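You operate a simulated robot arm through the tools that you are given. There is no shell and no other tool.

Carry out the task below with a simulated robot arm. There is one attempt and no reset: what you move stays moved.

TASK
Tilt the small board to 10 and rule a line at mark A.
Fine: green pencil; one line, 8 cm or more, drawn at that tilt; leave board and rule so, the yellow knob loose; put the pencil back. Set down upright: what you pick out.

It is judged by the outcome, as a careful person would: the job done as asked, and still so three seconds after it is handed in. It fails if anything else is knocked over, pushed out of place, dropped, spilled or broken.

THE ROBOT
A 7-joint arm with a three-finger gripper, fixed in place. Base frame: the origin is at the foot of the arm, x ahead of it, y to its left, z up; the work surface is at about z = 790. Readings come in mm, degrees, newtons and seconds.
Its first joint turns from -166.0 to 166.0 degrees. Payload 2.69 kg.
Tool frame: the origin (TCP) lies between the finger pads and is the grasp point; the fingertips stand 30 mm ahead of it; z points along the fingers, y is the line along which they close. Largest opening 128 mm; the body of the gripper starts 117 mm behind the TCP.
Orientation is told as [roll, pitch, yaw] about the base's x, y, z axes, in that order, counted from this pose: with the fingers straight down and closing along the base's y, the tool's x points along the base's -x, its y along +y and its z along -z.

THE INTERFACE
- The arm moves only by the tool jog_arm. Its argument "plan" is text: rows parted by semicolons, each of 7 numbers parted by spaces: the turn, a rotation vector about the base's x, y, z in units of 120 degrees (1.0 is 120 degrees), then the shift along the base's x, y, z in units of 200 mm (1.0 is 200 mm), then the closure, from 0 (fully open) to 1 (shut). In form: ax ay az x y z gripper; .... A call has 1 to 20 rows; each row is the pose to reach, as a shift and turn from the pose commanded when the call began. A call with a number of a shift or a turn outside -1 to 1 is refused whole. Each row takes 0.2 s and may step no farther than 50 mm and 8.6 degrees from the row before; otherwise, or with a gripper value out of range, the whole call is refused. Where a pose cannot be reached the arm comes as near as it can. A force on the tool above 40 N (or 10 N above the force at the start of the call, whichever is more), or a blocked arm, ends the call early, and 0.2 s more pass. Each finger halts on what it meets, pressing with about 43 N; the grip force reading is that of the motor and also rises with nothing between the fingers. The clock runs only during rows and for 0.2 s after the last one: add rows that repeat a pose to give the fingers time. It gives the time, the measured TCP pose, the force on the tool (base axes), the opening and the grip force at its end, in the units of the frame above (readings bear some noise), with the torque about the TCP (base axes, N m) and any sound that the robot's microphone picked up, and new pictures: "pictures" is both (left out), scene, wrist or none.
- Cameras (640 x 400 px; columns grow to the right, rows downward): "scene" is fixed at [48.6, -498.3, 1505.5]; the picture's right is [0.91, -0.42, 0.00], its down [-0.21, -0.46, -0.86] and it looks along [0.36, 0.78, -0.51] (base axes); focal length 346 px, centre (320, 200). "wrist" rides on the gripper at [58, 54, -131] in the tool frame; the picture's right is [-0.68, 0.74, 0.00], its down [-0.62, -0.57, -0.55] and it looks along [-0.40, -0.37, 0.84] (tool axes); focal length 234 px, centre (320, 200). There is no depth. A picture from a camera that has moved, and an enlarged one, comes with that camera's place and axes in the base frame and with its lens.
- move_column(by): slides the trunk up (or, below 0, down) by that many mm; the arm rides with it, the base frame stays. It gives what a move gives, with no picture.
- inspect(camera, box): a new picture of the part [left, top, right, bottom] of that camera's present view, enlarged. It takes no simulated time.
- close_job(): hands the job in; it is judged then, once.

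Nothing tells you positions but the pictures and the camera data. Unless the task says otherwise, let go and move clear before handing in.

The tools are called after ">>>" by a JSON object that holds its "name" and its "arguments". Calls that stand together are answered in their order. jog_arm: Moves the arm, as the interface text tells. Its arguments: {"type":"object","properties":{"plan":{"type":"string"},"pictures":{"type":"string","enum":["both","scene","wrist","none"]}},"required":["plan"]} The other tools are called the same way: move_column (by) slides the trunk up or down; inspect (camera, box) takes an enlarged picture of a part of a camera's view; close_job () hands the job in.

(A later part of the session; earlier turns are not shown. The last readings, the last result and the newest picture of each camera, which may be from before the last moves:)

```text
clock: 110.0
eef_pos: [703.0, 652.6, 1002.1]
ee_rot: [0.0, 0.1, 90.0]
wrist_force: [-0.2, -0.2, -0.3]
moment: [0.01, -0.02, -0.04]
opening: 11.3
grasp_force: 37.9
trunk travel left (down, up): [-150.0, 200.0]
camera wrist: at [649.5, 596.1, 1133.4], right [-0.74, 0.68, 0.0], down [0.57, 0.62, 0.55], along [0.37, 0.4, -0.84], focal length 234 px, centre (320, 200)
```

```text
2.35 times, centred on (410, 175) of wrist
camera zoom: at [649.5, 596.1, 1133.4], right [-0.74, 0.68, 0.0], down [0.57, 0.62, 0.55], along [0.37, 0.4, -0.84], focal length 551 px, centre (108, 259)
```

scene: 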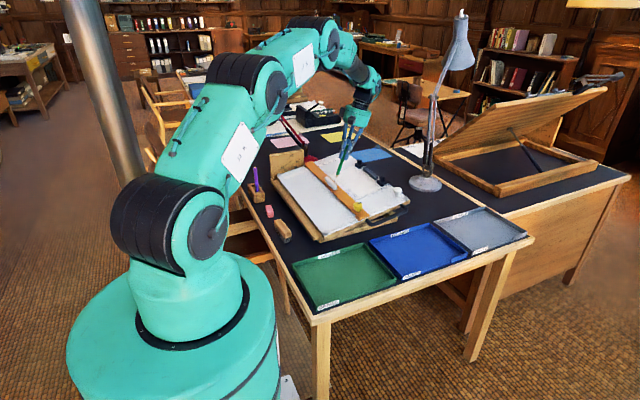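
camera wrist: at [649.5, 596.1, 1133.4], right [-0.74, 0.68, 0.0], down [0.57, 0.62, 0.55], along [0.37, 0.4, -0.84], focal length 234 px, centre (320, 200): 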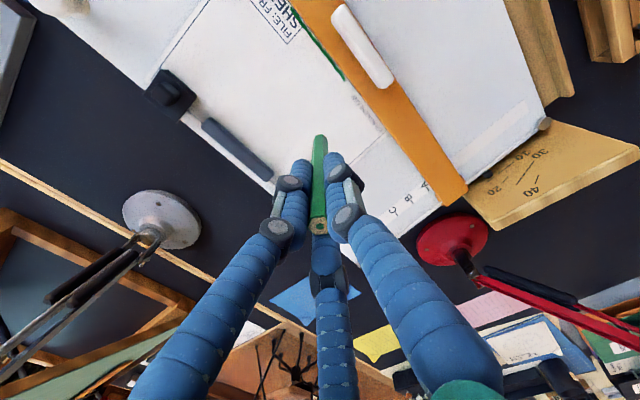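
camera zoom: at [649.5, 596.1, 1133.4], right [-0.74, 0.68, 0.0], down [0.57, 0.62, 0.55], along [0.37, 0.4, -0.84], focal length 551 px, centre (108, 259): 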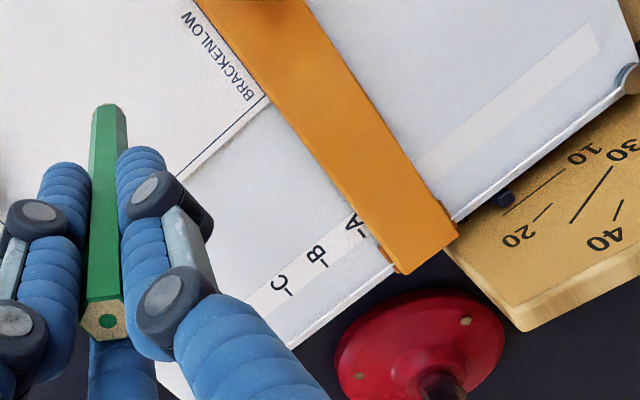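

The line is about 89 mm long and straight to within roughly 0.6 mm, though the rule has slipped a few millimetres below A. First I'll put the pencil back, so I'm checking how it sits in the hand.

>>> {"name": "inspect", "arguments": {"camera": "scene", "box": [330, 110, 380, 180]}}

>>> {"name": "inspect", "arguments": {"camera": "wrist", "box": [280, 120, 360, 250]}}

```text
5.71 times, centred on (355, 145) of scene
camera zoom: at [48.6, -498.3, 1505.5], right [0.91, -0.42, 0.0], down [-0.21, -0.46, -0.86], along [0.36, 0.78, -0.51], focal length 1978 px, centre (120, 514)
```

zoom: 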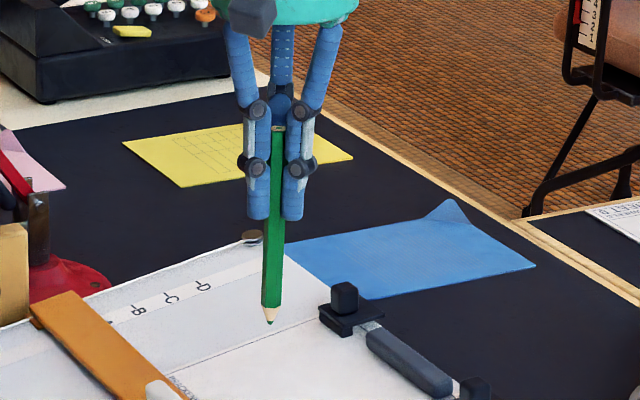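

```text
3.08 times, centred on (320, 185) of wrist
camera zoom: at [649.5, 596.1, 1133.4], right [-0.74, 0.68, 0.0], down [0.57, 0.62, 0.55], along [0.37, 0.4, -0.84], focal length 720 px, centre (320, 246)
```

zoom: 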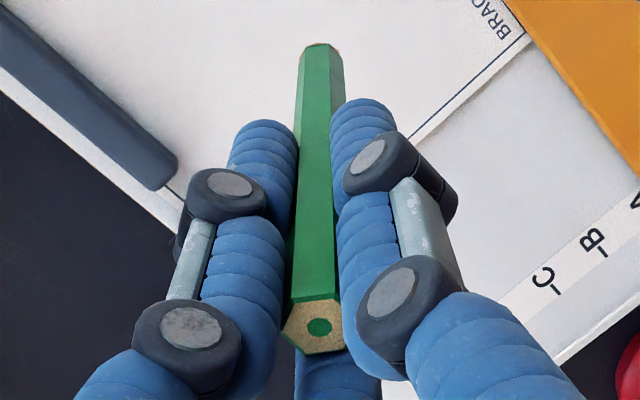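

>>> {"name": "jog_arm", "arguments": {"plan": "0 0 0 -0.15 0.08 0.1 0.96; 0 0 0 -0.33 0.18 0.15 0.96; 0 0 0 -0.5 0.27 0.15 0.96; 0 0 0 -0.7 0.37 0.15 0.96; 0 0 0 -0.9 0.48 0.15 0.96; 0 0 0 -0.9 0.48 0.15 0.96", "pictures": "none"}}

>>> {"name": "jog_arm", "arguments": {"plan": "0 0 0 -0.2 0.12 0 0.96; 0 0 0 -0.4 0.24 0 0.96; 0 0 0 -0.6 0.36 0 0.96; 0 0 0 -0.75 0.44 0 0.96; 0 0 0 -0.8665 0.4785 -0.05 0.96; 0 0 0 -0.8665 0.4785 -0.157 0.96; 0 0 0 -0.8665 0.4785 -0.157 0.96", "pictures": "both"}}

>>> {"name": "inspect", "arguments": {"camera": "scene", "box": [230, 120, 290, 215]}}

>>> {"name": "inspect", "arguments": {"camera": "wrist", "box": [250, 40, 390, 180]}}

```text
clock: 111.4
eef_pos: [520.7, 750.9, 1033.4]
ee_rot: [0.0, 0.0, 90.0]
wrist_force: [-1.0, -0.3, 0.1]
moment: [-0.04, -0.08, -0.02]
opening: 11.2
grasp_force: 38.6
trunk travel left (down, up): [-150.0, 200.0]
```

```text
clock: 113.0
eef_pos: [349.4, 848.8, 1000.8]
ee_rot: [0.0, 0.0, 90.0]
wrist_force: [-0.3, -0.1, 0.2]
moment: [-0.01, 0.03, 0.04]
opening: 11.3
grasp_force: 37.9
trunk travel left (down, up): [-150.0, 200.0]
camera wrist: at [296.0, 790.8, 1131.9], right [-0.74, 0.68, 0.0], down [0.57, 0.62, 0.55], along [0.37, 0.4, -0.84], focal length 234 px, centre (320, 200)
```

scene: 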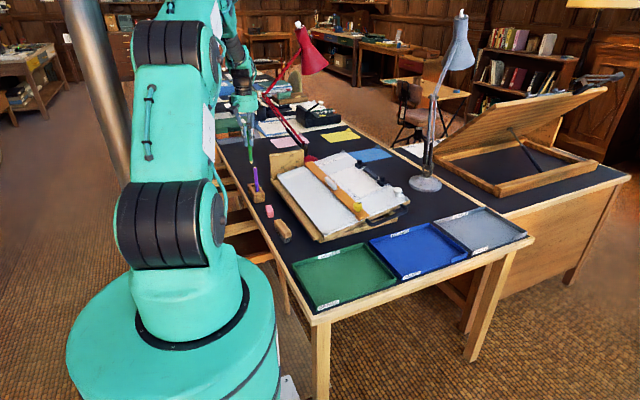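
wrist: 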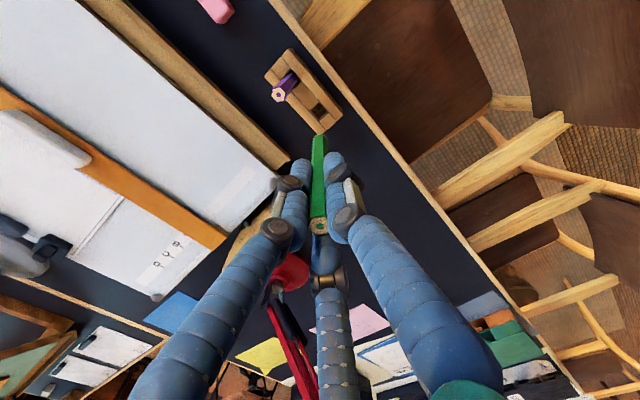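

```text
4.21 times, centred on (260, 168) of scene
camera zoom: at [48.6, -498.3, 1505.5], right [0.91, -0.42, 0.0], down [-0.21, -0.46, -0.86], along [0.36, 0.78, -0.51], focal length 1458 px, centre (573, 337)
```

zoom: 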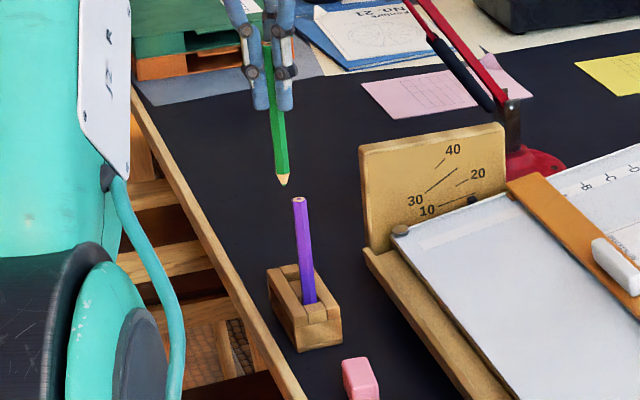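

```text
2.86 times, centred on (320, 110) of wrist
camera zoom: at [296.0, 790.8, 1131.9], right [-0.74, 0.68, 0.0], down [0.57, 0.62, 0.55], along [0.37, 0.4, -0.84], focal length 669 px, centre (320, 457)
```

zoom: 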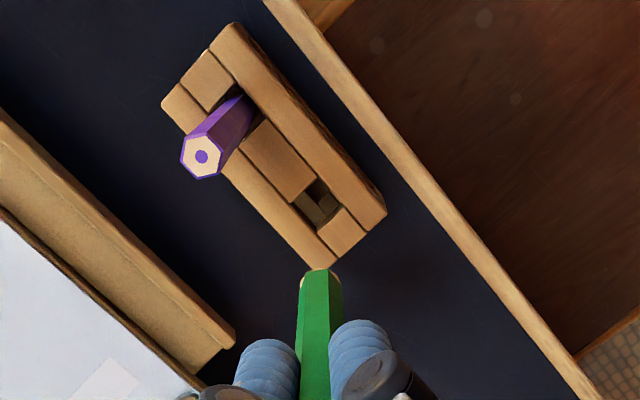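

>>> {"name": "inspect", "arguments": {"camera": "wrist", "box": [295, 85, 345, 145]}}

```text
6.67 times, centred on (320, 115) of wrist
camera zoom: at [296.0, 790.8, 1131.9], right [-0.74, 0.68, 0.0], down [0.57, 0.62, 0.55], along [0.37, 0.4, -0.84], focal length 1561 px, centre (320, 767)
```

zoom: 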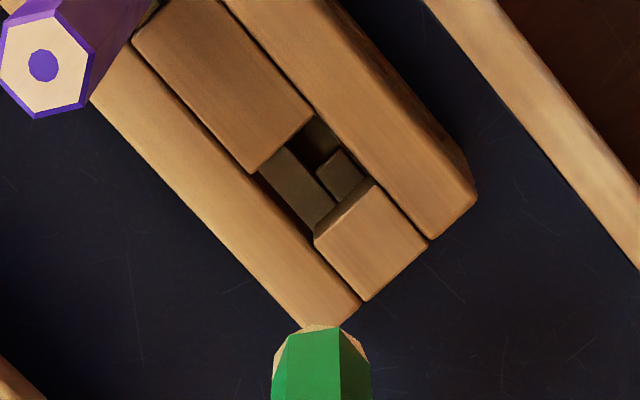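

>>> {"name": "jog_arm", "arguments": {"plan": "0 0 0 -0.001 -0.008 -0.15 0.96; 0 0 0 -0.001 -0.008 -0.3 0.96; 0 0 0 -0.001 -0.008 -0.45 0.96; 0 0 0 -0.001 -0.008 -0.5 0.96; 0 0 0 -0.001 -0.008 -0.5 0.96", "pictures": "wrist"}}

>>> {"name": "inspect", "arguments": {"camera": "scene", "box": [240, 165, 270, 205]}}

>>> {"name": "inspect", "arguments": {"camera": "wrist", "box": [270, 85, 370, 185]}}

```text
clock: 114.2
eef_pos: [351.6, 844.6, 902.0]
ee_rot: [0.0, 0.1, 90.0]
wrist_force: [0.1, 0.5, -0.7]
moment: [0.01, -0.01, 0.01]
opening: 11.4
grasp_force: 38.0
trunk travel left (down, up): [-150.0, 200.0]
camera wrist: at [298.1, 785.8, 1033.1], right [-0.74, 0.68, 0.0], down [0.57, 0.62, 0.55], along [0.37, 0.4, -0.84], focal length 234 px, centre (320, 200)
```

wrist: 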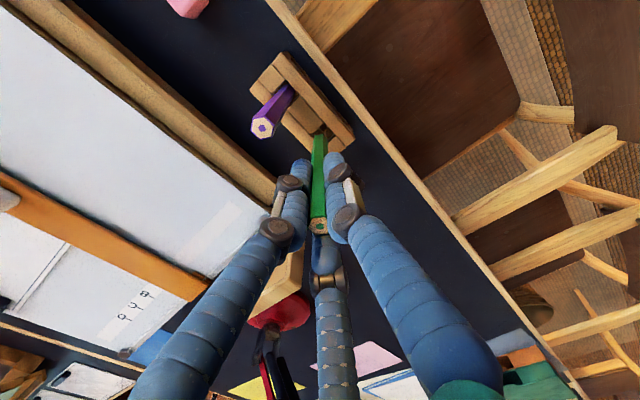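

```text
10.00 times, centred on (255, 185) of scene
camera zoom: at [48.6, -498.3, 1505.5], right [0.91, -0.42, 0.0], down [-0.21, -0.46, -0.86], along [0.36, 0.78, -0.51], focal length 3462 px, centre (970, 350)
```

zoom: 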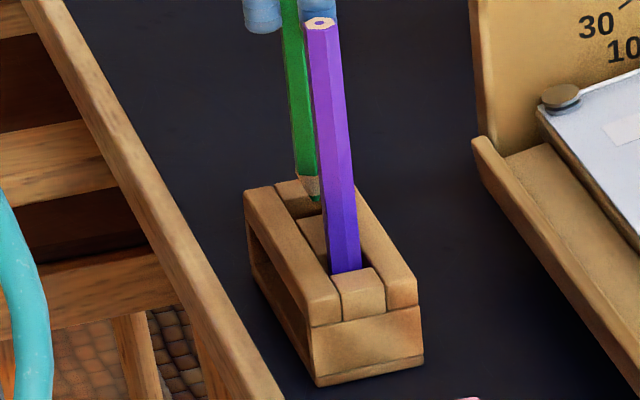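

```text
4.00 times, centred on (320, 135) of wrist
camera zoom: at [298.1, 785.8, 1033.1], right [-0.74, 0.68, 0.0], down [0.57, 0.62, 0.55], along [0.37, 0.4, -0.84], focal length 937 px, centre (320, 460)
```

zoom: 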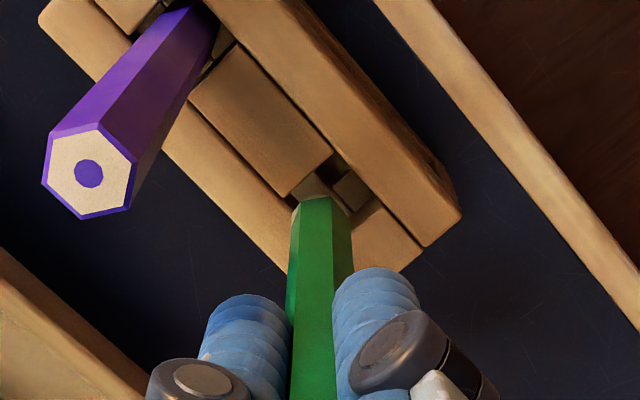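

>>> {"name": "inspect", "arguments": {"camera": "wrist", "box": [300, 115, 350, 165]}}

>>> {"name": "inspect", "arguments": {"camera": "scene", "box": [248, 176, 264, 192]}}

```text
8.00 times, centred on (325, 140) of wrist
camera zoom: at [298.1, 785.8, 1033.1], right [-0.74, 0.68, 0.0], down [0.57, 0.62, 0.55], along [0.37, 0.4, -0.84], focal length 1873 px, centre (280, 680)
```

zoom: 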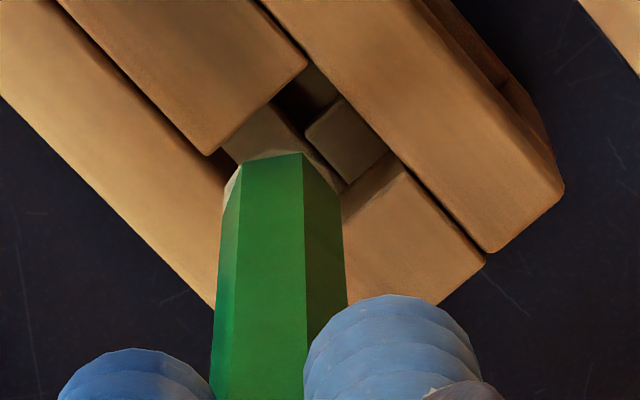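

```text
16.00 times, centred on (256, 184) of scene
camera zoom: at [48.6, -498.3, 1505.5], right [0.91, -0.42, 0.0], down [-0.21, -0.46, -0.86], along [0.36, 0.78, -0.51], focal length 5540 px, centre (1344, 456)
```

zoom: 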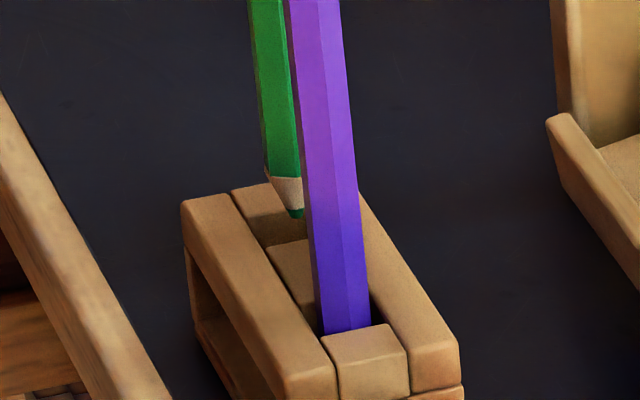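

>>> {"name": "jog_arm", "arguments": {"plan": "0 0 0 0 0 0 0.96; 0 0 0 0 0 0 0.96", "pictures": "none"}}

>>> {"name": "inspect", "arguments": {"camera": "wrist", "box": [300, 115, 350, 165]}}

>>> {"name": "jog_arm", "arguments": {"plan": "0 0 0 0 0 0 0.96; 0 0 0 0 0 0 0.96; 0 0 0 0 0 0 0.96", "pictures": "none"}}

>>> {"name": "inspect", "arguments": {"camera": "wrist", "box": [300, 115, 350, 165]}}

```text
clock: 114.8
eef_pos: [352.2, 844.0, 902.7]
ee_rot: [0.0, 0.0, 90.0]
wrist_force: [0.4, -0.3, 0.5]
moment: [-0.01, 0.02, 0.01]
opening: 11.4
grasp_force: 37.9
trunk travel left (down, up): [-150.0, 200.0]
```

```text
8.00 times, centred on (325, 140) of wrist
camera zoom: at [298.0, 785.8, 1033.1], right [-0.74, 0.68, 0.0], down [0.57, 0.62, 0.55], along [0.37, 0.4, -0.84], focal length 1873 px, centre (280, 680)
```

zoom: 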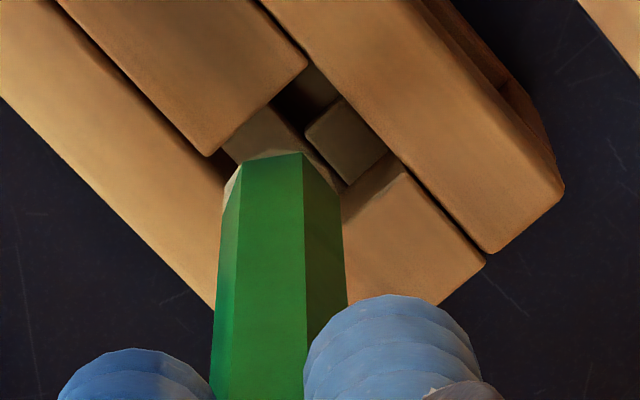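

```text
clock: 115.6
eef_pos: [351.6, 842.3, 901.6]
ee_rot: [0.0, -0.1, 90.0]
wrist_force: [0.0, 0.1, -0.3]
moment: [0.0, -0.04, 0.02]
opening: 11.3
grasp_force: 38.6
trunk travel left (down, up): [-150.0, 200.0]
```

```text
8.00 times, centred on (325, 140) of wrist
camera zoom: at [298.0, 785.8, 1033.1], right [-0.74, 0.68, 0.0], down [0.57, 0.62, 0.55], along [0.37, 0.4, -0.84], focal length 1873 px, centre (280, 680)
```

zoom: 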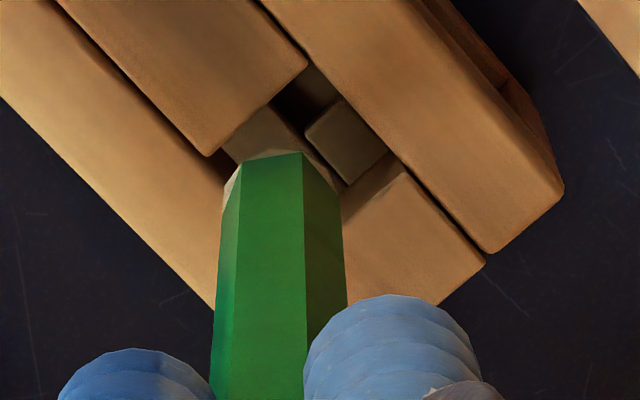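

The image is steady while the readings vary, so the camera pose readout is the reliable feedback. It shows the hand is about 4–5 mm short in y, so I'll shift before lowering.

>>> {"name": "jog_arm", "arguments": {"plan": "0 0 0 -0.006 0.0235 0 0.96; 0 0 0 -0.006 0.0235 0 0.96; 0 0 0 -0.006 0.0235 0 0.96", "pictures": "wrist"}}

>>> {"name": "inspect", "arguments": {"camera": "wrist", "box": [300, 115, 350, 165]}}

>>> {"name": "inspect", "arguments": {"camera": "scene", "box": [248, 176, 264, 192]}}

```text
clock: 116.4
eef_pos: [349.7, 848.8, 902.3]
ee_rot: [0.1, 0.0, 89.9]
wrist_force: [-0.5, -0.6, 0.2]
moment: [-0.01, 0.03, -0.02]
opening: 11.2
grasp_force: 38.7
trunk travel left (down, up): [-150.0, 200.0]
camera wrist: at [296.4, 791.1, 1032.8], right [-0.74, 0.68, 0.0], down [0.57, 0.62, 0.55], along [0.37, 0.4, -0.84], focal length 234 px, centre (320, 200)
```

wrist: 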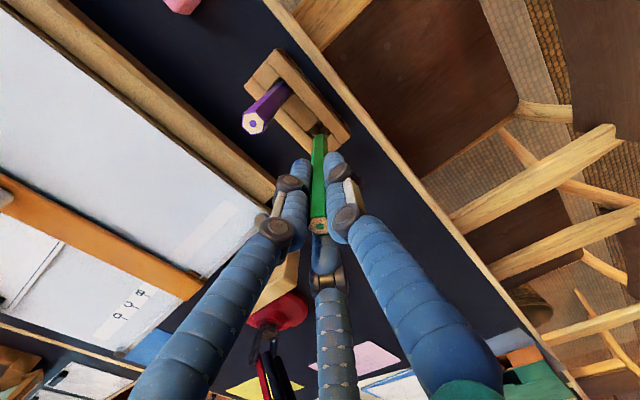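

```text
8.00 times, centred on (325, 140) of wrist
camera zoom: at [296.4, 791.1, 1032.8], right [-0.74, 0.68, 0.0], down [0.57, 0.62, 0.55], along [0.37, 0.4, -0.84], focal length 1873 px, centre (280, 680)
```

zoom: 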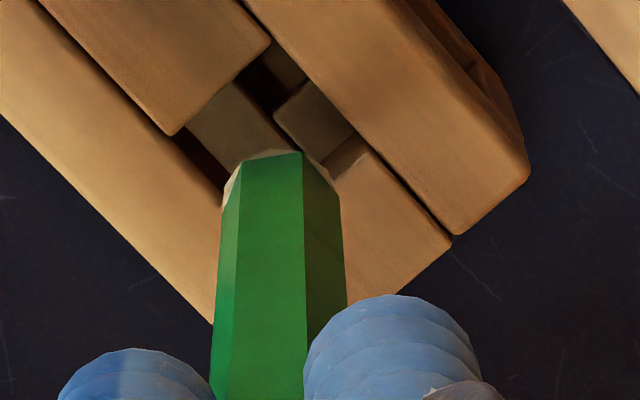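

```text
16.00 times, centred on (256, 184) of scene
camera zoom: at [48.6, -498.3, 1505.5], right [0.91, -0.42, 0.0], down [-0.21, -0.46, -0.86], along [0.36, 0.78, -0.51], focal length 5540 px, centre (1344, 456)
```

zoom: 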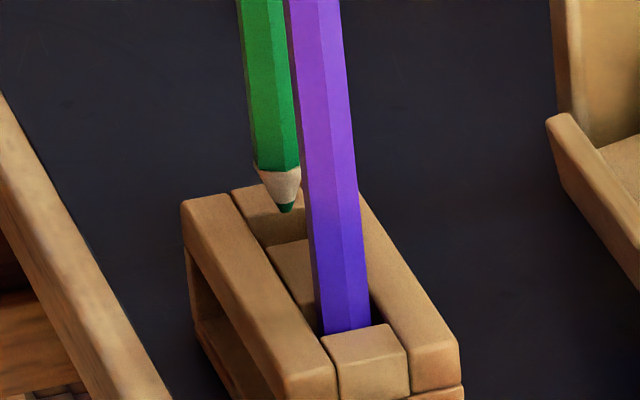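

>>> {"name": "jog_arm", "arguments": {"plan": "0 0 0 0 -0.004 -0.03 0.96; 0 0 0 0 -0.004 -0.06 0.96; 0 0 0 0 -0.004 -0.09 0.96; 0 0 0 0 -0.004 -0.12 0.96; 0 0 0 0 -0.004 -0.12 0.96", "pictures": "wrist"}}

>>> {"name": "inspect", "arguments": {"camera": "scene", "box": [244, 172, 268, 204]}}

>>> {"name": "inspect", "arguments": {"camera": "wrist", "box": [295, 100, 355, 160]}}

```text
clock: 117.6
eef_pos: [347.9, 850.3, 878.8]
ee_rot: [0.0, 0.0, 90.0]
wrist_force: [0.3, -1.6, -0.3]
moment: [-0.2, -0.01, 0.03]
opening: 11.5
grasp_force: 38.3
trunk travel left (down, up): [-150.0, 200.0]
camera wrist: at [295.5, 791.2, 1009.1], right [-0.74, 0.68, 0.0], down [0.57, 0.62, 0.55], along [0.37, 0.4, -0.84], focal length 234 px, centre (320, 200)
```

wrist: 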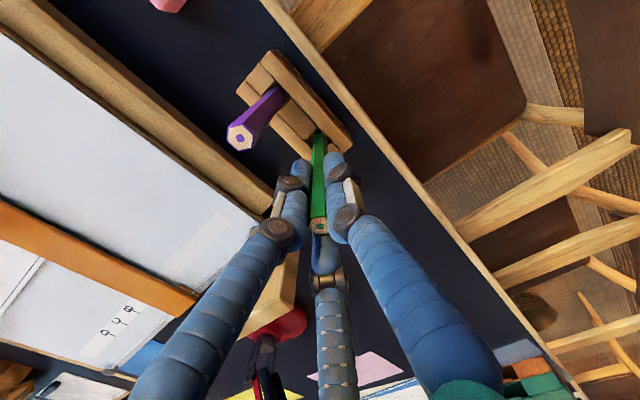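

```text
12.50 times, centred on (256, 188) of scene
camera zoom: at [48.6, -498.3, 1505.5], right [0.91, -0.42, 0.0], down [-0.21, -0.46, -0.86], along [0.36, 0.78, -0.51], focal length 4328 px, centre (1120, 350)
```

zoom: 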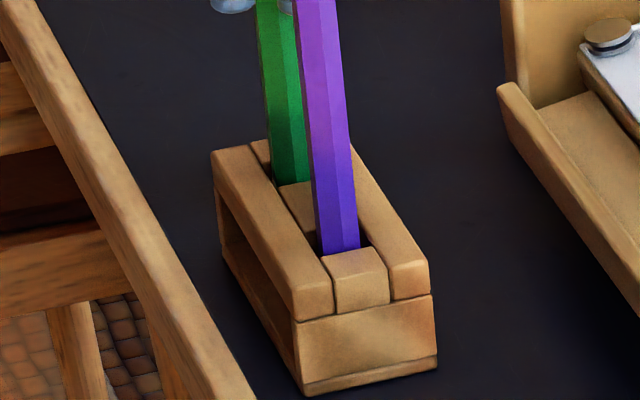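

```text
6.67 times, centred on (325, 130) of wrist
camera zoom: at [295.5, 791.2, 1009.1], right [-0.74, 0.68, 0.0], down [0.57, 0.62, 0.55], along [0.37, 0.4, -0.84], focal length 1561 px, centre (287, 667)
```

zoom: 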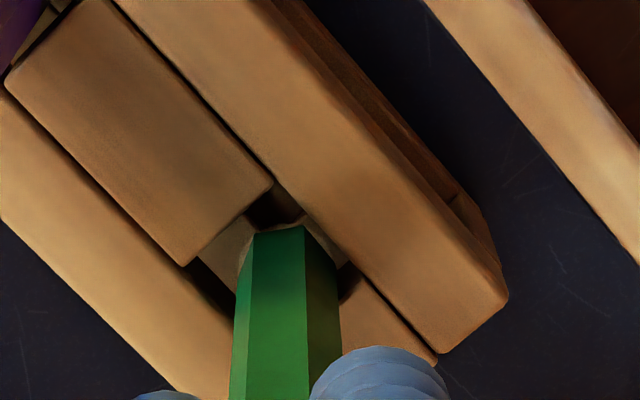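

>>> {"name": "jog_arm", "arguments": {"plan": "0 0 0 0.003 -0.005 -0.02 0.96; 0 0 0 0.003 -0.005 -0.04 0.96; 0 0 0 0.003 -0.005 -0.06 0.96; 0 0 0 0.003 -0.005 -0.075 0.96; 0 0 0 0.003 -0.005 -0.075 0.96", "pictures": "wrist"}}

>>> {"name": "inspect", "arguments": {"camera": "scene", "box": [244, 152, 268, 204]}}

>>> {"name": "inspect", "arguments": {"camera": "wrist", "box": [295, 100, 355, 160]}}

```text
clock: 118.8
eef_pos: [351.3, 847.6, 861.9]
ee_rot: [0.0, 0.0, 90.0]
wrist_force: [0.8, 0.6, -0.4]
moment: [0.01, -0.02, 0.01]
opening: 11.2
grasp_force: 38.3
trunk travel left (down, up): [-150.0, 200.0]
camera wrist: at [296.4, 790.2, 993.1], right [-0.74, 0.68, 0.0], down [0.57, 0.62, 0.55], along [0.37, 0.4, -0.84], focal length 234 px, centre (320, 200)
```

wrist: 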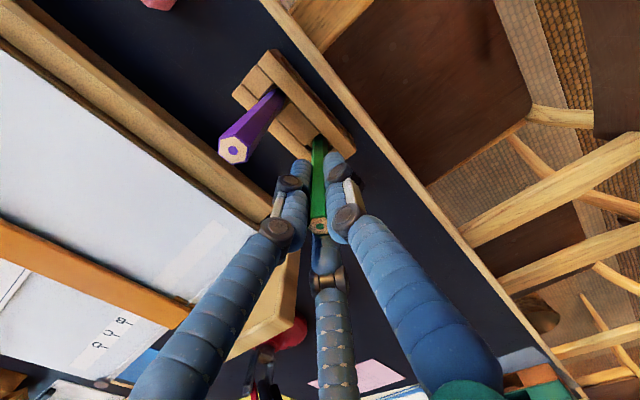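

```text
7.69 times, centred on (256, 178) of scene
camera zoom: at [48.6, -498.3, 1505.5], right [0.91, -0.42, 0.0], down [-0.21, -0.46, -0.86], along [0.36, 0.78, -0.51], focal length 2663 px, centre (812, 369)
```

zoom: 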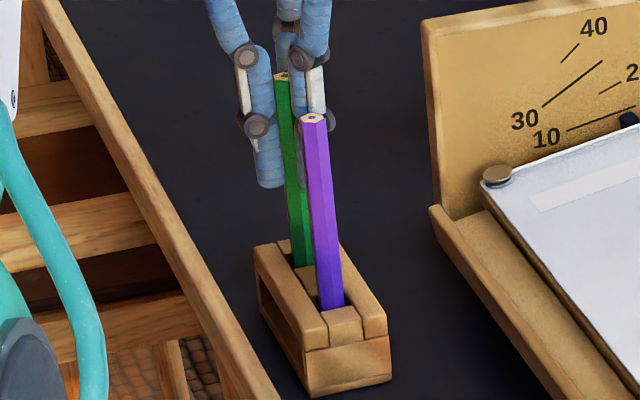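

```text
6.67 times, centred on (325, 130) of wrist
camera zoom: at [296.4, 790.2, 993.1], right [-0.74, 0.68, 0.0], down [0.57, 0.62, 0.55], along [0.37, 0.4, -0.84], focal length 1561 px, centre (287, 667)
```

zoom: 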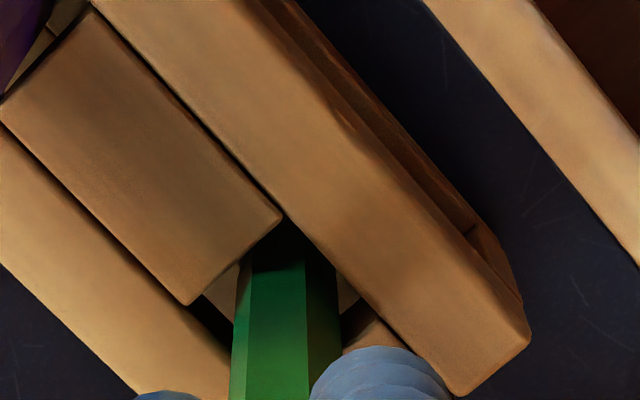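

>>> {"name": "jog_arm", "arguments": {"plan": "0 0 0 0 0 -0.004 0.96; 0 0 0 0 0 -0.007 0.96; 0 0 0 0 0 -0.007 0.96", "pictures": "none"}}

```text
clock: 119.6
eef_pos: [349.0, 847.9, 861.0]
ee_rot: [0.1, 0.1, 90.1]
wrist_force: [0.5, 0.5, 1.9]
moment: [-0.02, -0.07, -0.01]
opening: 11.4
grasp_force: 38.3
trunk travel left (down, up): [-150.0, 200.0]
```

The pencil touches the bottom of its slot. I'll let go gently and rise straight up.

>>> {"name": "jog_arm", "arguments": {"plan": "0 0 0 0 0 0 0.88; 0 0 0 0 0 0 0.84; 0 0 0 0 0 0 0.8; 0 0 0 0 0 0 0.75; 0 0 0 0 0 0 0.68; 0 0 0 0 0 0 0.6; 0 0 0 0 0 0 0.6", "pictures": "wrist"}}

>>> {"name": "inspect", "arguments": {"camera": "wrist", "box": [250, 100, 390, 240]}}

>>> {"name": "inspect", "arguments": {"camera": "scene", "box": [234, 152, 278, 204]}}

```text
clock: 121.2
eef_pos: [349.1, 848.2, 859.8]
ee_rot: [0.0, 0.0, 90.0]
wrist_force: [0.2, -0.1, 0.0]
moment: [0.02, -0.01, 0.0]
opening: 51.1
grasp_force: 0.1
trunk travel left (down, up): [-150.0, 200.0]
camera wrist: at [295.4, 790.2, 991.4], right [-0.74, 0.68, 0.0], down [0.57, 0.62, 0.55], along [0.37, 0.4, -0.84], focal length 234 px, centre (320, 200)
```

wrist: 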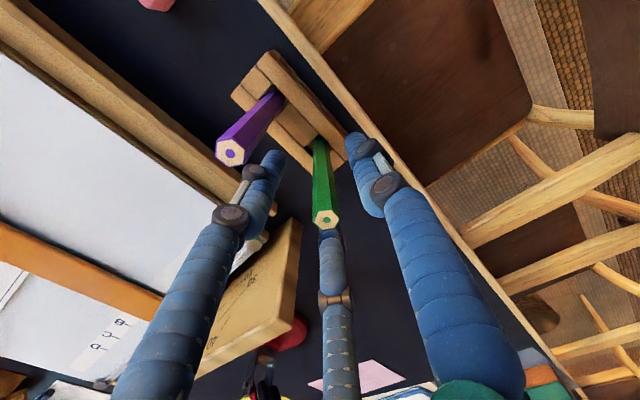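

```text
2.86 times, centred on (320, 170) of wrist
camera zoom: at [295.4, 790.2, 991.4], right [-0.74, 0.68, 0.0], down [0.57, 0.62, 0.55], along [0.37, 0.4, -0.84], focal length 669 px, centre (320, 286)
```

zoom: 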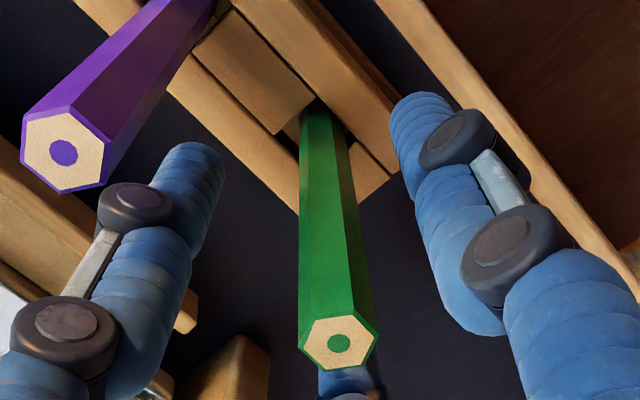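

```text
7.69 times, centred on (256, 178) of scene
camera zoom: at [48.6, -498.3, 1505.5], right [0.91, -0.42, 0.0], down [-0.21, -0.46, -0.86], along [0.36, 0.78, -0.51], focal length 2663 px, centre (812, 369)
```

zoom: 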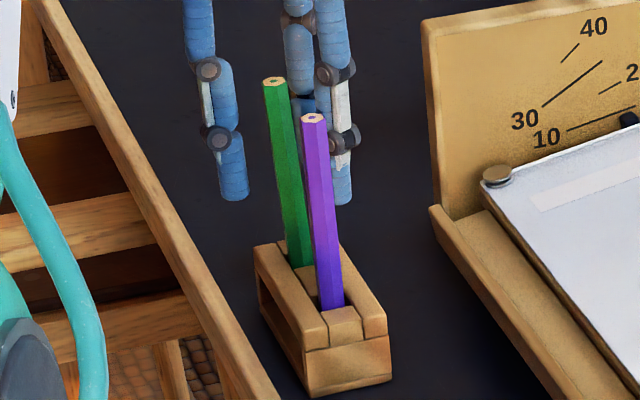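

The green pencil stands in its slot. I'll rise clear, then look down the rule at mark A again.

>>> {"name": "jog_arm", "arguments": {"plan": "0 0 0 0.002 -0.002 0.1 0.6; 0 0 0 0.002 -0.002 0.25 0.55; 0 0 0 0.002 -0.002 0.45 0.4; 0 0 0 0.002 -0.002 0.65 0.2; 0 0 0 0.2 -0.1 0.7 0; 0 0 0 0.4 -0.2 0.7 0; 0 0 0 0.6 -0.35 0.7 0; 0 0 0 0.8 -0.5 0.7 0; 0 0 0 0.95 -0.6 0.65 0; 0 0 0 0.95 -0.6 0.65 0", "pictures": "none"}}

>>> {"name": "jog_arm", "arguments": {"plan": "-0.012 0 0.068 0.05 -0.05 0 0; -0.024 0 0.135 0.15 -0.1 0 0; -0.036 0 0.202 0.3 -0.15 0 0; -0.0475 0 0.27 0.4 -0.18 0 0; -0.059 0 0.335 0.4 -0.2 0 0; -0.0651 0 0.3693 0.4 -0.2 0 0; -0.0651 0 0.3693 0.4 -0.2 0 0", "pictures": "both"}}

>>> {"name": "inspect", "arguments": {"camera": "scene", "box": [234, 140, 294, 204]}}

```text
clock: 123.4
eef_pos: [540.4, 725.3, 990.8]
ee_rot: [0.0, 0.0, 90.0]
wrist_force: [0.5, -0.4, 0.1]
moment: [0.02, 0.08, 0.0]
opening: 127.9
grasp_force: 0.0
trunk travel left (down, up): [-150.0, 200.0]
```

```text
clock: 125.0
eef_pos: [620.7, 686.7, 989.3]
ee_rot: [2.9, 7.1, 134.8]
wrist_force: [-0.8, 0.0, -0.1]
moment: [0.0, -0.03, 0.01]
opening: 128.1
grasp_force: 0.0
trunk travel left (down, up): [-150.0, 200.0]
camera wrist: at [615.2, 625.6, 1129.4], right [-1.0, -0.04, -0.05], down [-0.05, 0.9, 0.44], along [0.03, 0.44, -0.9], focal length 234 px, centre (320, 200)
```

scene: 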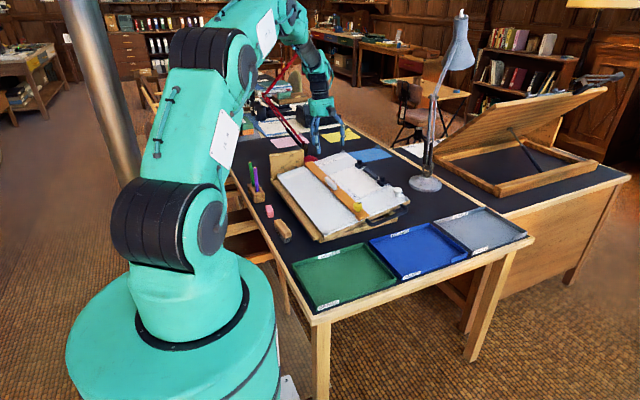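
wrist: 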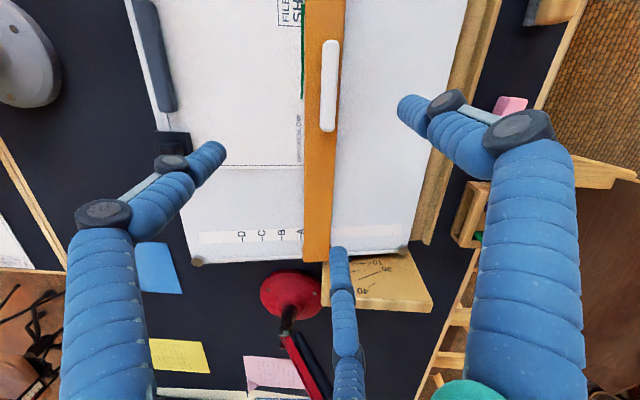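

```text
6.25 times, centred on (264, 172) of scene
camera zoom: at [48.6, -498.3, 1505.5], right [0.91, -0.42, 0.0], down [-0.21, -0.46, -0.86], along [0.36, 0.78, -0.51], focal length 2164 px, centre (670, 375)
```

zoom: 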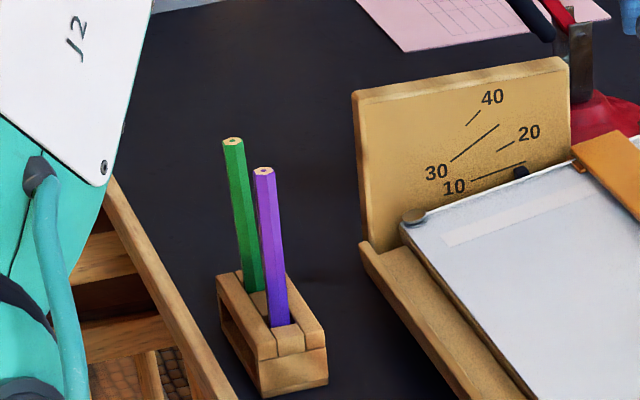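

>>> {"name": "inspect", "arguments": {"camera": "wrist", "box": [265, 0, 345, 270]}}

>>> {"name": "inspect", "arguments": {"camera": "wrist", "box": [280, 30, 330, 110]}}

>>> {"name": "inspect", "arguments": {"camera": "wrist", "box": [270, 200, 340, 260]}}

```text
1.48 times, centred on (305, 135) of wrist
camera zoom: at [615.2, 625.6, 1129.4], right [-1.0, -0.04, -0.05], down [-0.05, 0.9, 0.44], along [0.03, 0.44, -0.9], focal length 347 px, centre (342, 296)
```

zoom: 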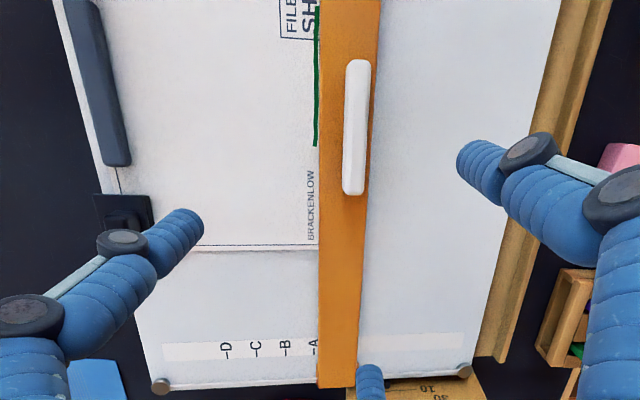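

```text
5.00 times, centred on (305, 70) of wrist
camera zoom: at [615.2, 625.6, 1129.4], right [-1.0, -0.04, -0.05], down [-0.05, 0.9, 0.44], along [0.03, 0.44, -0.9], focal length 1171 px, centre (395, 850)
```

zoom: 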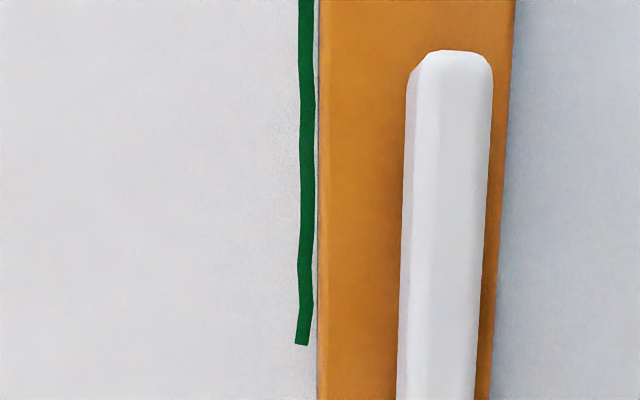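

```text
6.67 times, centred on (305, 230) of wrist
camera zoom: at [615.2, 625.6, 1129.4], right [-1.0, -0.04, -0.05], down [-0.05, 0.9, 0.44], along [0.03, 0.44, -0.9], focal length 1561 px, centre (420, 0)
```

zoom: 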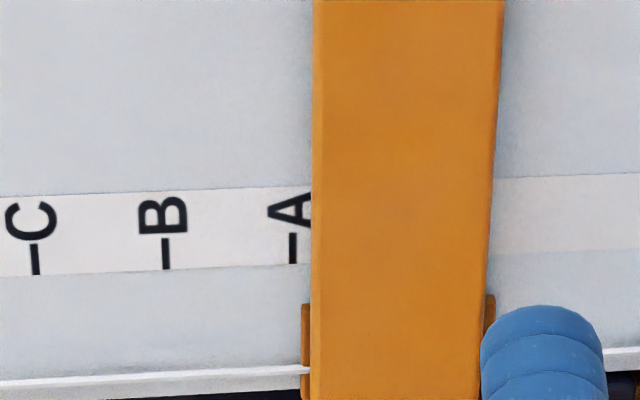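

The green pencil is back upright. The line lies within about 2 mm of mark A, parallel to the rule, and the rule's edge is about 5 mm short of A. I'll nudge the rule up about 2 mm in small measured steps so it sits at the line.

>>> {"name": "inspect", "arguments": {"camera": "scene", "box": [340, 195, 400, 235]}}

>>> {"name": "jog_arm", "arguments": {"plan": "0.012 0 -0.068 -0.05 -0.06 0 0.2; 0.024 0 -0.135 -0.1 -0.12 0 0.4; 0.036 0 -0.202 -0.15 -0.18 0 0.6; 0.0475 0 -0.27 -0.19 -0.24 -0.1 0.8; 0.059 0 -0.335 -0.22 -0.28 -0.2 1; 0.0651 0 -0.3693 -0.22 -0.295 -0.3 1; 0.0651 0 -0.3693 -0.22 -0.295 -0.3 1", "pictures": "none"}}

>>> {"name": "jog_arm", "arguments": {"plan": "0 -0.04 0 0 0 -0.05 1; 0 -0.0833 0 0 0 -0.15 1; 0 -0.0833 0 0 0 -0.25 1; 0 -0.0833 0 0 0 -0.3 1; 0 -0.0833 0 0 0 -0.3 1", "pictures": "wrist"}}

>>> {"name": "inspect", "arguments": {"camera": "scene", "box": [310, 155, 360, 205]}}

```text
10.00 times, centred on (370, 215) of scene
camera zoom: at [48.6, -498.3, 1505.5], right [0.91, -0.42, 0.0], down [-0.21, -0.46, -0.86], along [0.36, 0.78, -0.51], focal length 3462 px, centre (-180, 50)
```

zoom: 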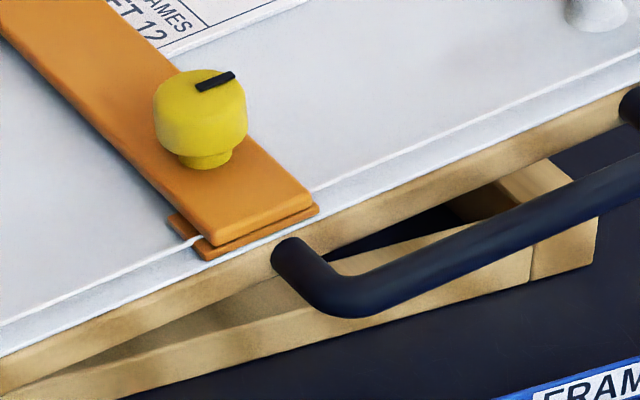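

```text
clock: 126.6
eef_pos: [573.2, 627.3, 931.6]
ee_rot: [0.0, 0.0, 90.0]
wrist_force: [-0.3, 0.4, -0.2]
moment: [0.0, 0.0, 0.02]
opening: 2.0
grasp_force: 31.9
trunk travel left (down, up): [-150.0, 200.0]
```

```text
clock: 127.8
eef_pos: [575.3, 627.0, 870.0]
ee_rot: [-9.9, 0.1, 90.0]
wrist_force: [0.1, 0.6, 0.2]
moment: [-0.01, 0.03, -0.03]
opening: 2.2
grasp_force: 31.6
trunk travel left (down, up): [-150.0, 200.0]
camera wrist: at [499.7, 570.2, 989.8], right [-0.73, 0.68, -0.13], down [0.46, 0.62, 0.64], along [0.51, 0.4, -0.76], focal length 234 px, centre (320, 200)
```

wrist: 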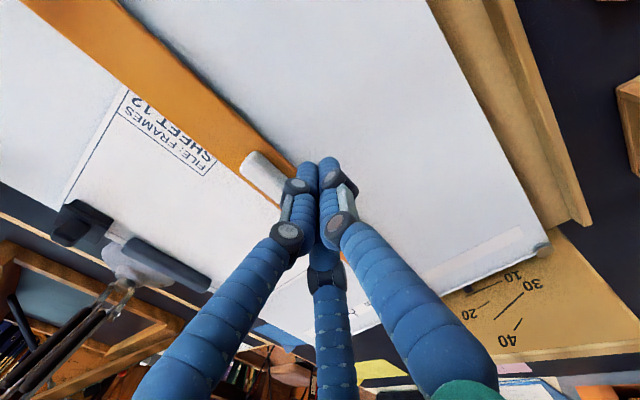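

```text
8.00 times, centred on (335, 180) of scene
camera zoom: at [48.6, -498.3, 1505.5], right [0.91, -0.42, 0.0], down [-0.21, -0.46, -0.86], along [0.36, 0.78, -0.51], focal length 2770 px, centre (200, 360)
```

zoom: 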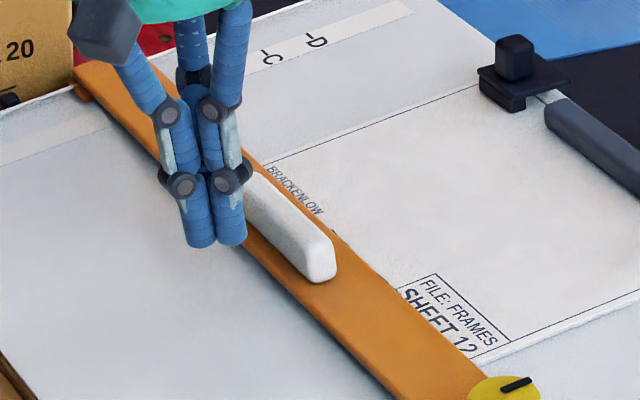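

>>> {"name": "jog_arm", "arguments": {"plan": "0 0 0 0.01 0 -0.03 1; 0 0 0 0.022 -0.003 -0.066 1; 0 0 0 0.045 -0.003 -0.062 1; 0 0 0 0.072 -0.003 -0.057 1; 0 0 0 0.072 -0.003 -0.057 1", "pictures": "wrist"}}

>>> {"name": "inspect", "arguments": {"camera": "wrist", "box": [250, 120, 350, 210]}}

>>> {"name": "inspect", "arguments": {"camera": "scene", "box": [340, 195, 400, 235]}}

```text
clock: 129.0
eef_pos: [589.3, 627.1, 859.1]
ee_rot: [-10.0, 0.0, 90.1]
wrist_force: [-0.2, 0.0, -1.0]
moment: [-0.02, 0.03, 0.01]
opening: 2.1
grasp_force: 31.0
trunk travel left (down, up): [-150.0, 200.0]
camera wrist: at [514.4, 570.3, 979.1], right [-0.73, 0.68, -0.13], down [0.46, 0.62, 0.64], along [0.51, 0.4, -0.76], focal length 234 px, centre (320, 200)
```

wrist: 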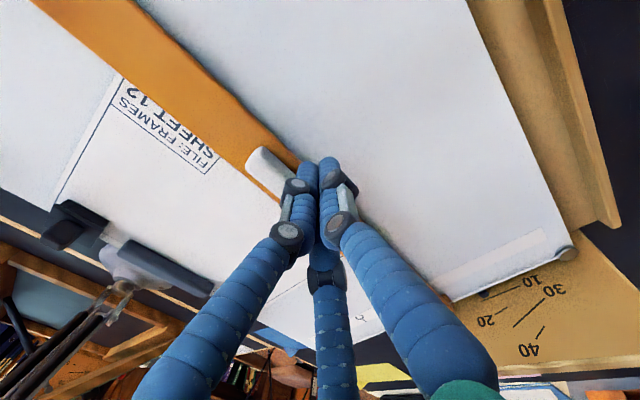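

```text
4.44 times, centred on (300, 165) of wrist
camera zoom: at [514.4, 570.3, 979.1], right [-0.73, 0.68, -0.13], down [0.46, 0.62, 0.64], along [0.51, 0.4, -0.76], focal length 1041 px, centre (409, 356)
```

zoom: 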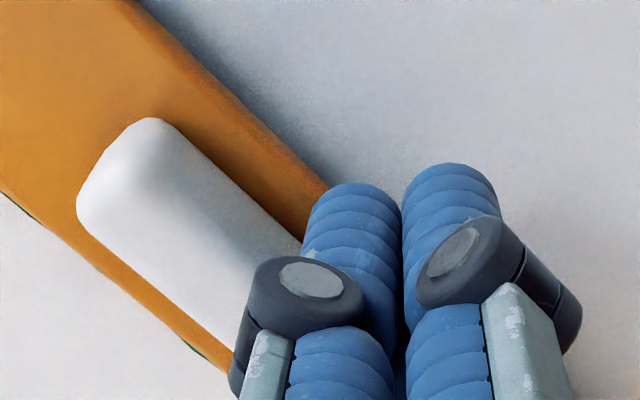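

```text
10.00 times, centred on (370, 215) of scene
camera zoom: at [48.6, -498.3, 1505.5], right [0.91, -0.42, 0.0], down [-0.21, -0.46, -0.86], along [0.36, 0.78, -0.51], focal length 3462 px, centre (-180, 50)
```

zoom: 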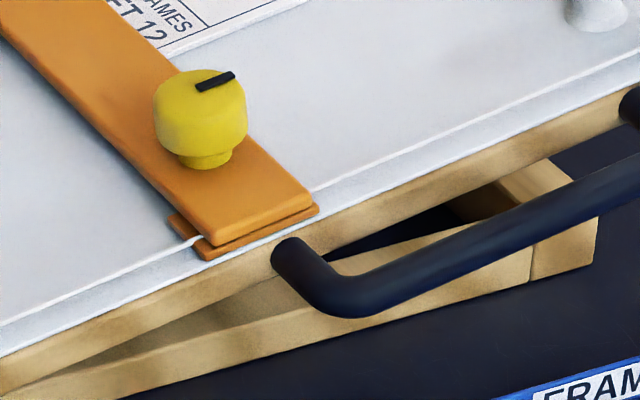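

>>> {"name": "jog_arm", "arguments": {"plan": "0 0 0 0.0075 0 0.0013 1; 0 0 0 0.015 0 0.0026 1; 0 0 0 0.015 0 0.0026 1", "pictures": "none"}}

>>> {"name": "inspect", "arguments": {"camera": "scene", "box": [340, 195, 400, 235]}}

>>> {"name": "inspect", "arguments": {"camera": "wrist", "box": [250, 120, 350, 210]}}

```text
clock: 129.8
eef_pos: [592.9, 627.0, 861.4]
ee_rot: [-10.0, 0.1, 89.9]
wrist_force: [0.1, 0.1, 0.3]
moment: [0.01, -0.01, -0.01]
opening: 2.2
grasp_force: 32.4
trunk travel left (down, up): [-150.0, 200.0]
```

```text
10.00 times, centred on (370, 215) of scene
camera zoom: at [48.6, -498.3, 1505.5], right [0.91, -0.42, 0.0], down [-0.21, -0.46, -0.86], along [0.36, 0.78, -0.51], focal length 3462 px, centre (-180, 50)
```

zoom: 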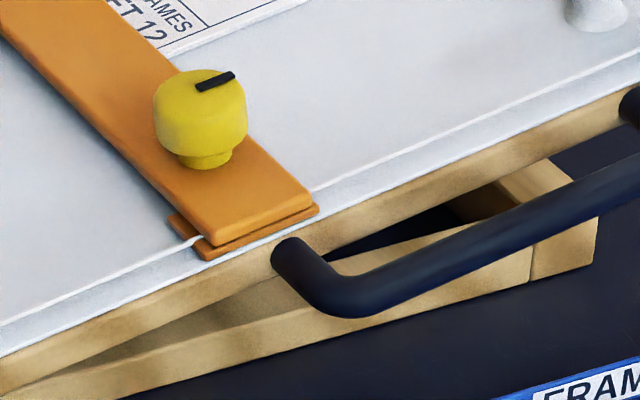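

```text
4.44 times, centred on (300, 165) of wrist
camera zoom: at [517.4, 570.3, 979.9], right [-0.73, 0.68, -0.13], down [0.46, 0.62, 0.64], along [0.51, 0.4, -0.76], focal length 1041 px, centre (409, 356)
```

zoom: 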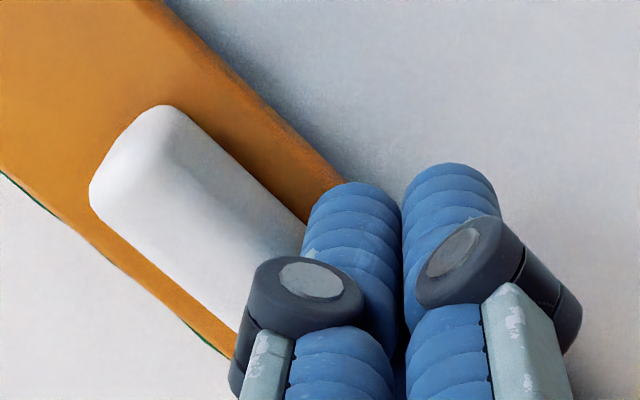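

>>> {"name": "jog_arm", "arguments": {"plan": "0 0 0 0.0075 0 0.0013 1; 0 0 0 0.0075 0 0.0013 1", "pictures": "none"}}

>>> {"name": "inspect", "arguments": {"camera": "scene", "box": [340, 195, 400, 235]}}

>>> {"name": "jog_arm", "arguments": {"plan": "0 0 0 0.006 0 0.001 1; 0 0 0 0.006 0 0.001 1", "pictures": "none"}}

>>> {"name": "inspect", "arguments": {"camera": "scene", "box": [340, 195, 400, 235]}}

```text
clock: 130.4
eef_pos: [594.1, 628.1, 860.1]
ee_rot: [-10.0, 0.0, 89.9]
wrist_force: [-1.9, 0.8, 0.0]
moment: [-0.01, 0.01, -0.02]
opening: 2.0
grasp_force: 31.2
trunk travel left (down, up): [-150.0, 200.0]
```

```text
10.00 times, centred on (370, 215) of scene
camera zoom: at [48.6, -498.3, 1505.5], right [0.91, -0.42, 0.0], down [-0.21, -0.46, -0.86], along [0.36, 0.78, -0.51], focal length 3462 px, centre (-180, 50)
```

zoom: 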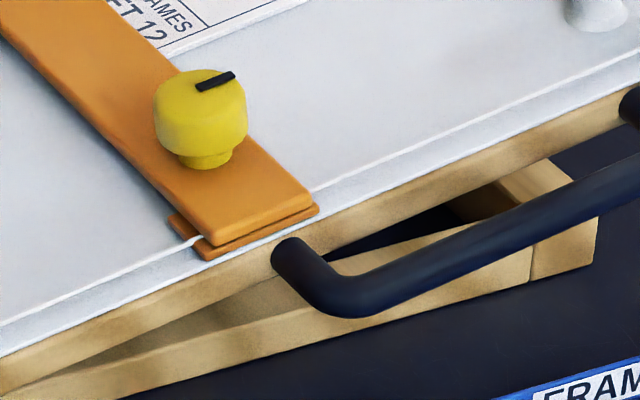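

```text
clock: 131.0
eef_pos: [595.3, 628.4, 860.1]
ee_rot: [-10.0, 0.0, 90.0]
wrist_force: [-2.5, -1.0, -0.9]
moment: [-0.04, -0.04, -0.04]
opening: 2.2
grasp_force: 31.0
trunk travel left (down, up): [-150.0, 200.0]
```

```text
10.00 times, centred on (370, 215) of scene
camera zoom: at [48.6, -498.3, 1505.5], right [0.91, -0.42, 0.0], down [-0.21, -0.46, -0.86], along [0.36, 0.78, -0.51], focal length 3462 px, centre (-180, 50)
```

zoom: 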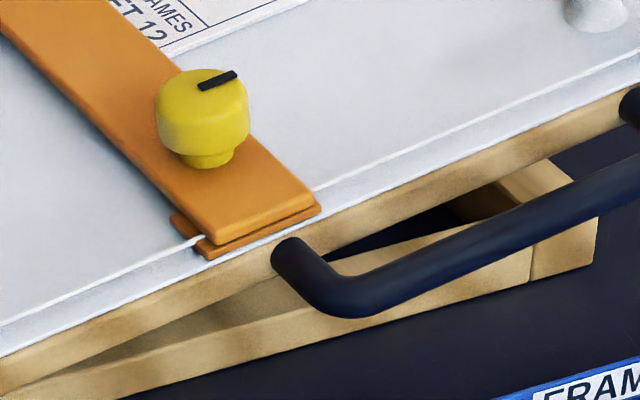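

>>> {"name": "jog_arm", "arguments": {"plan": "0 0 0 0.004 0 0.0007 1; 0 0 0 0.007 0 0.0012 1; 0 0 0 0.007 0 0.0012 1", "pictures": "none"}}

>>> {"name": "inspect", "arguments": {"camera": "scene", "box": [340, 195, 400, 235]}}

```text
clock: 131.8
eef_pos: [597.9, 629.1, 860.9]
ee_rot: [-9.9, 0.0, 89.9]
wrist_force: [-2.0, 0.3, 0.4]
moment: [0.0, 0.02, -0.03]
opening: 2.0
grasp_force: 32.0
trunk travel left (down, up): [-150.0, 200.0]
```

```text
10.00 times, centred on (370, 215) of scene
camera zoom: at [48.6, -498.3, 1505.5], right [0.91, -0.42, 0.0], down [-0.21, -0.46, -0.86], along [0.36, 0.78, -0.51], focal length 3462 px, centre (-180, 50)
```

zoom: 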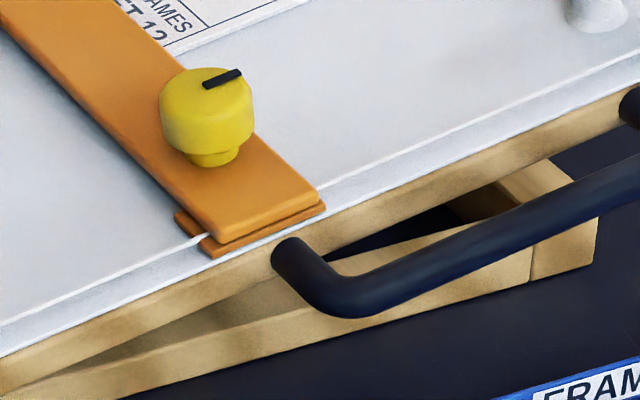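

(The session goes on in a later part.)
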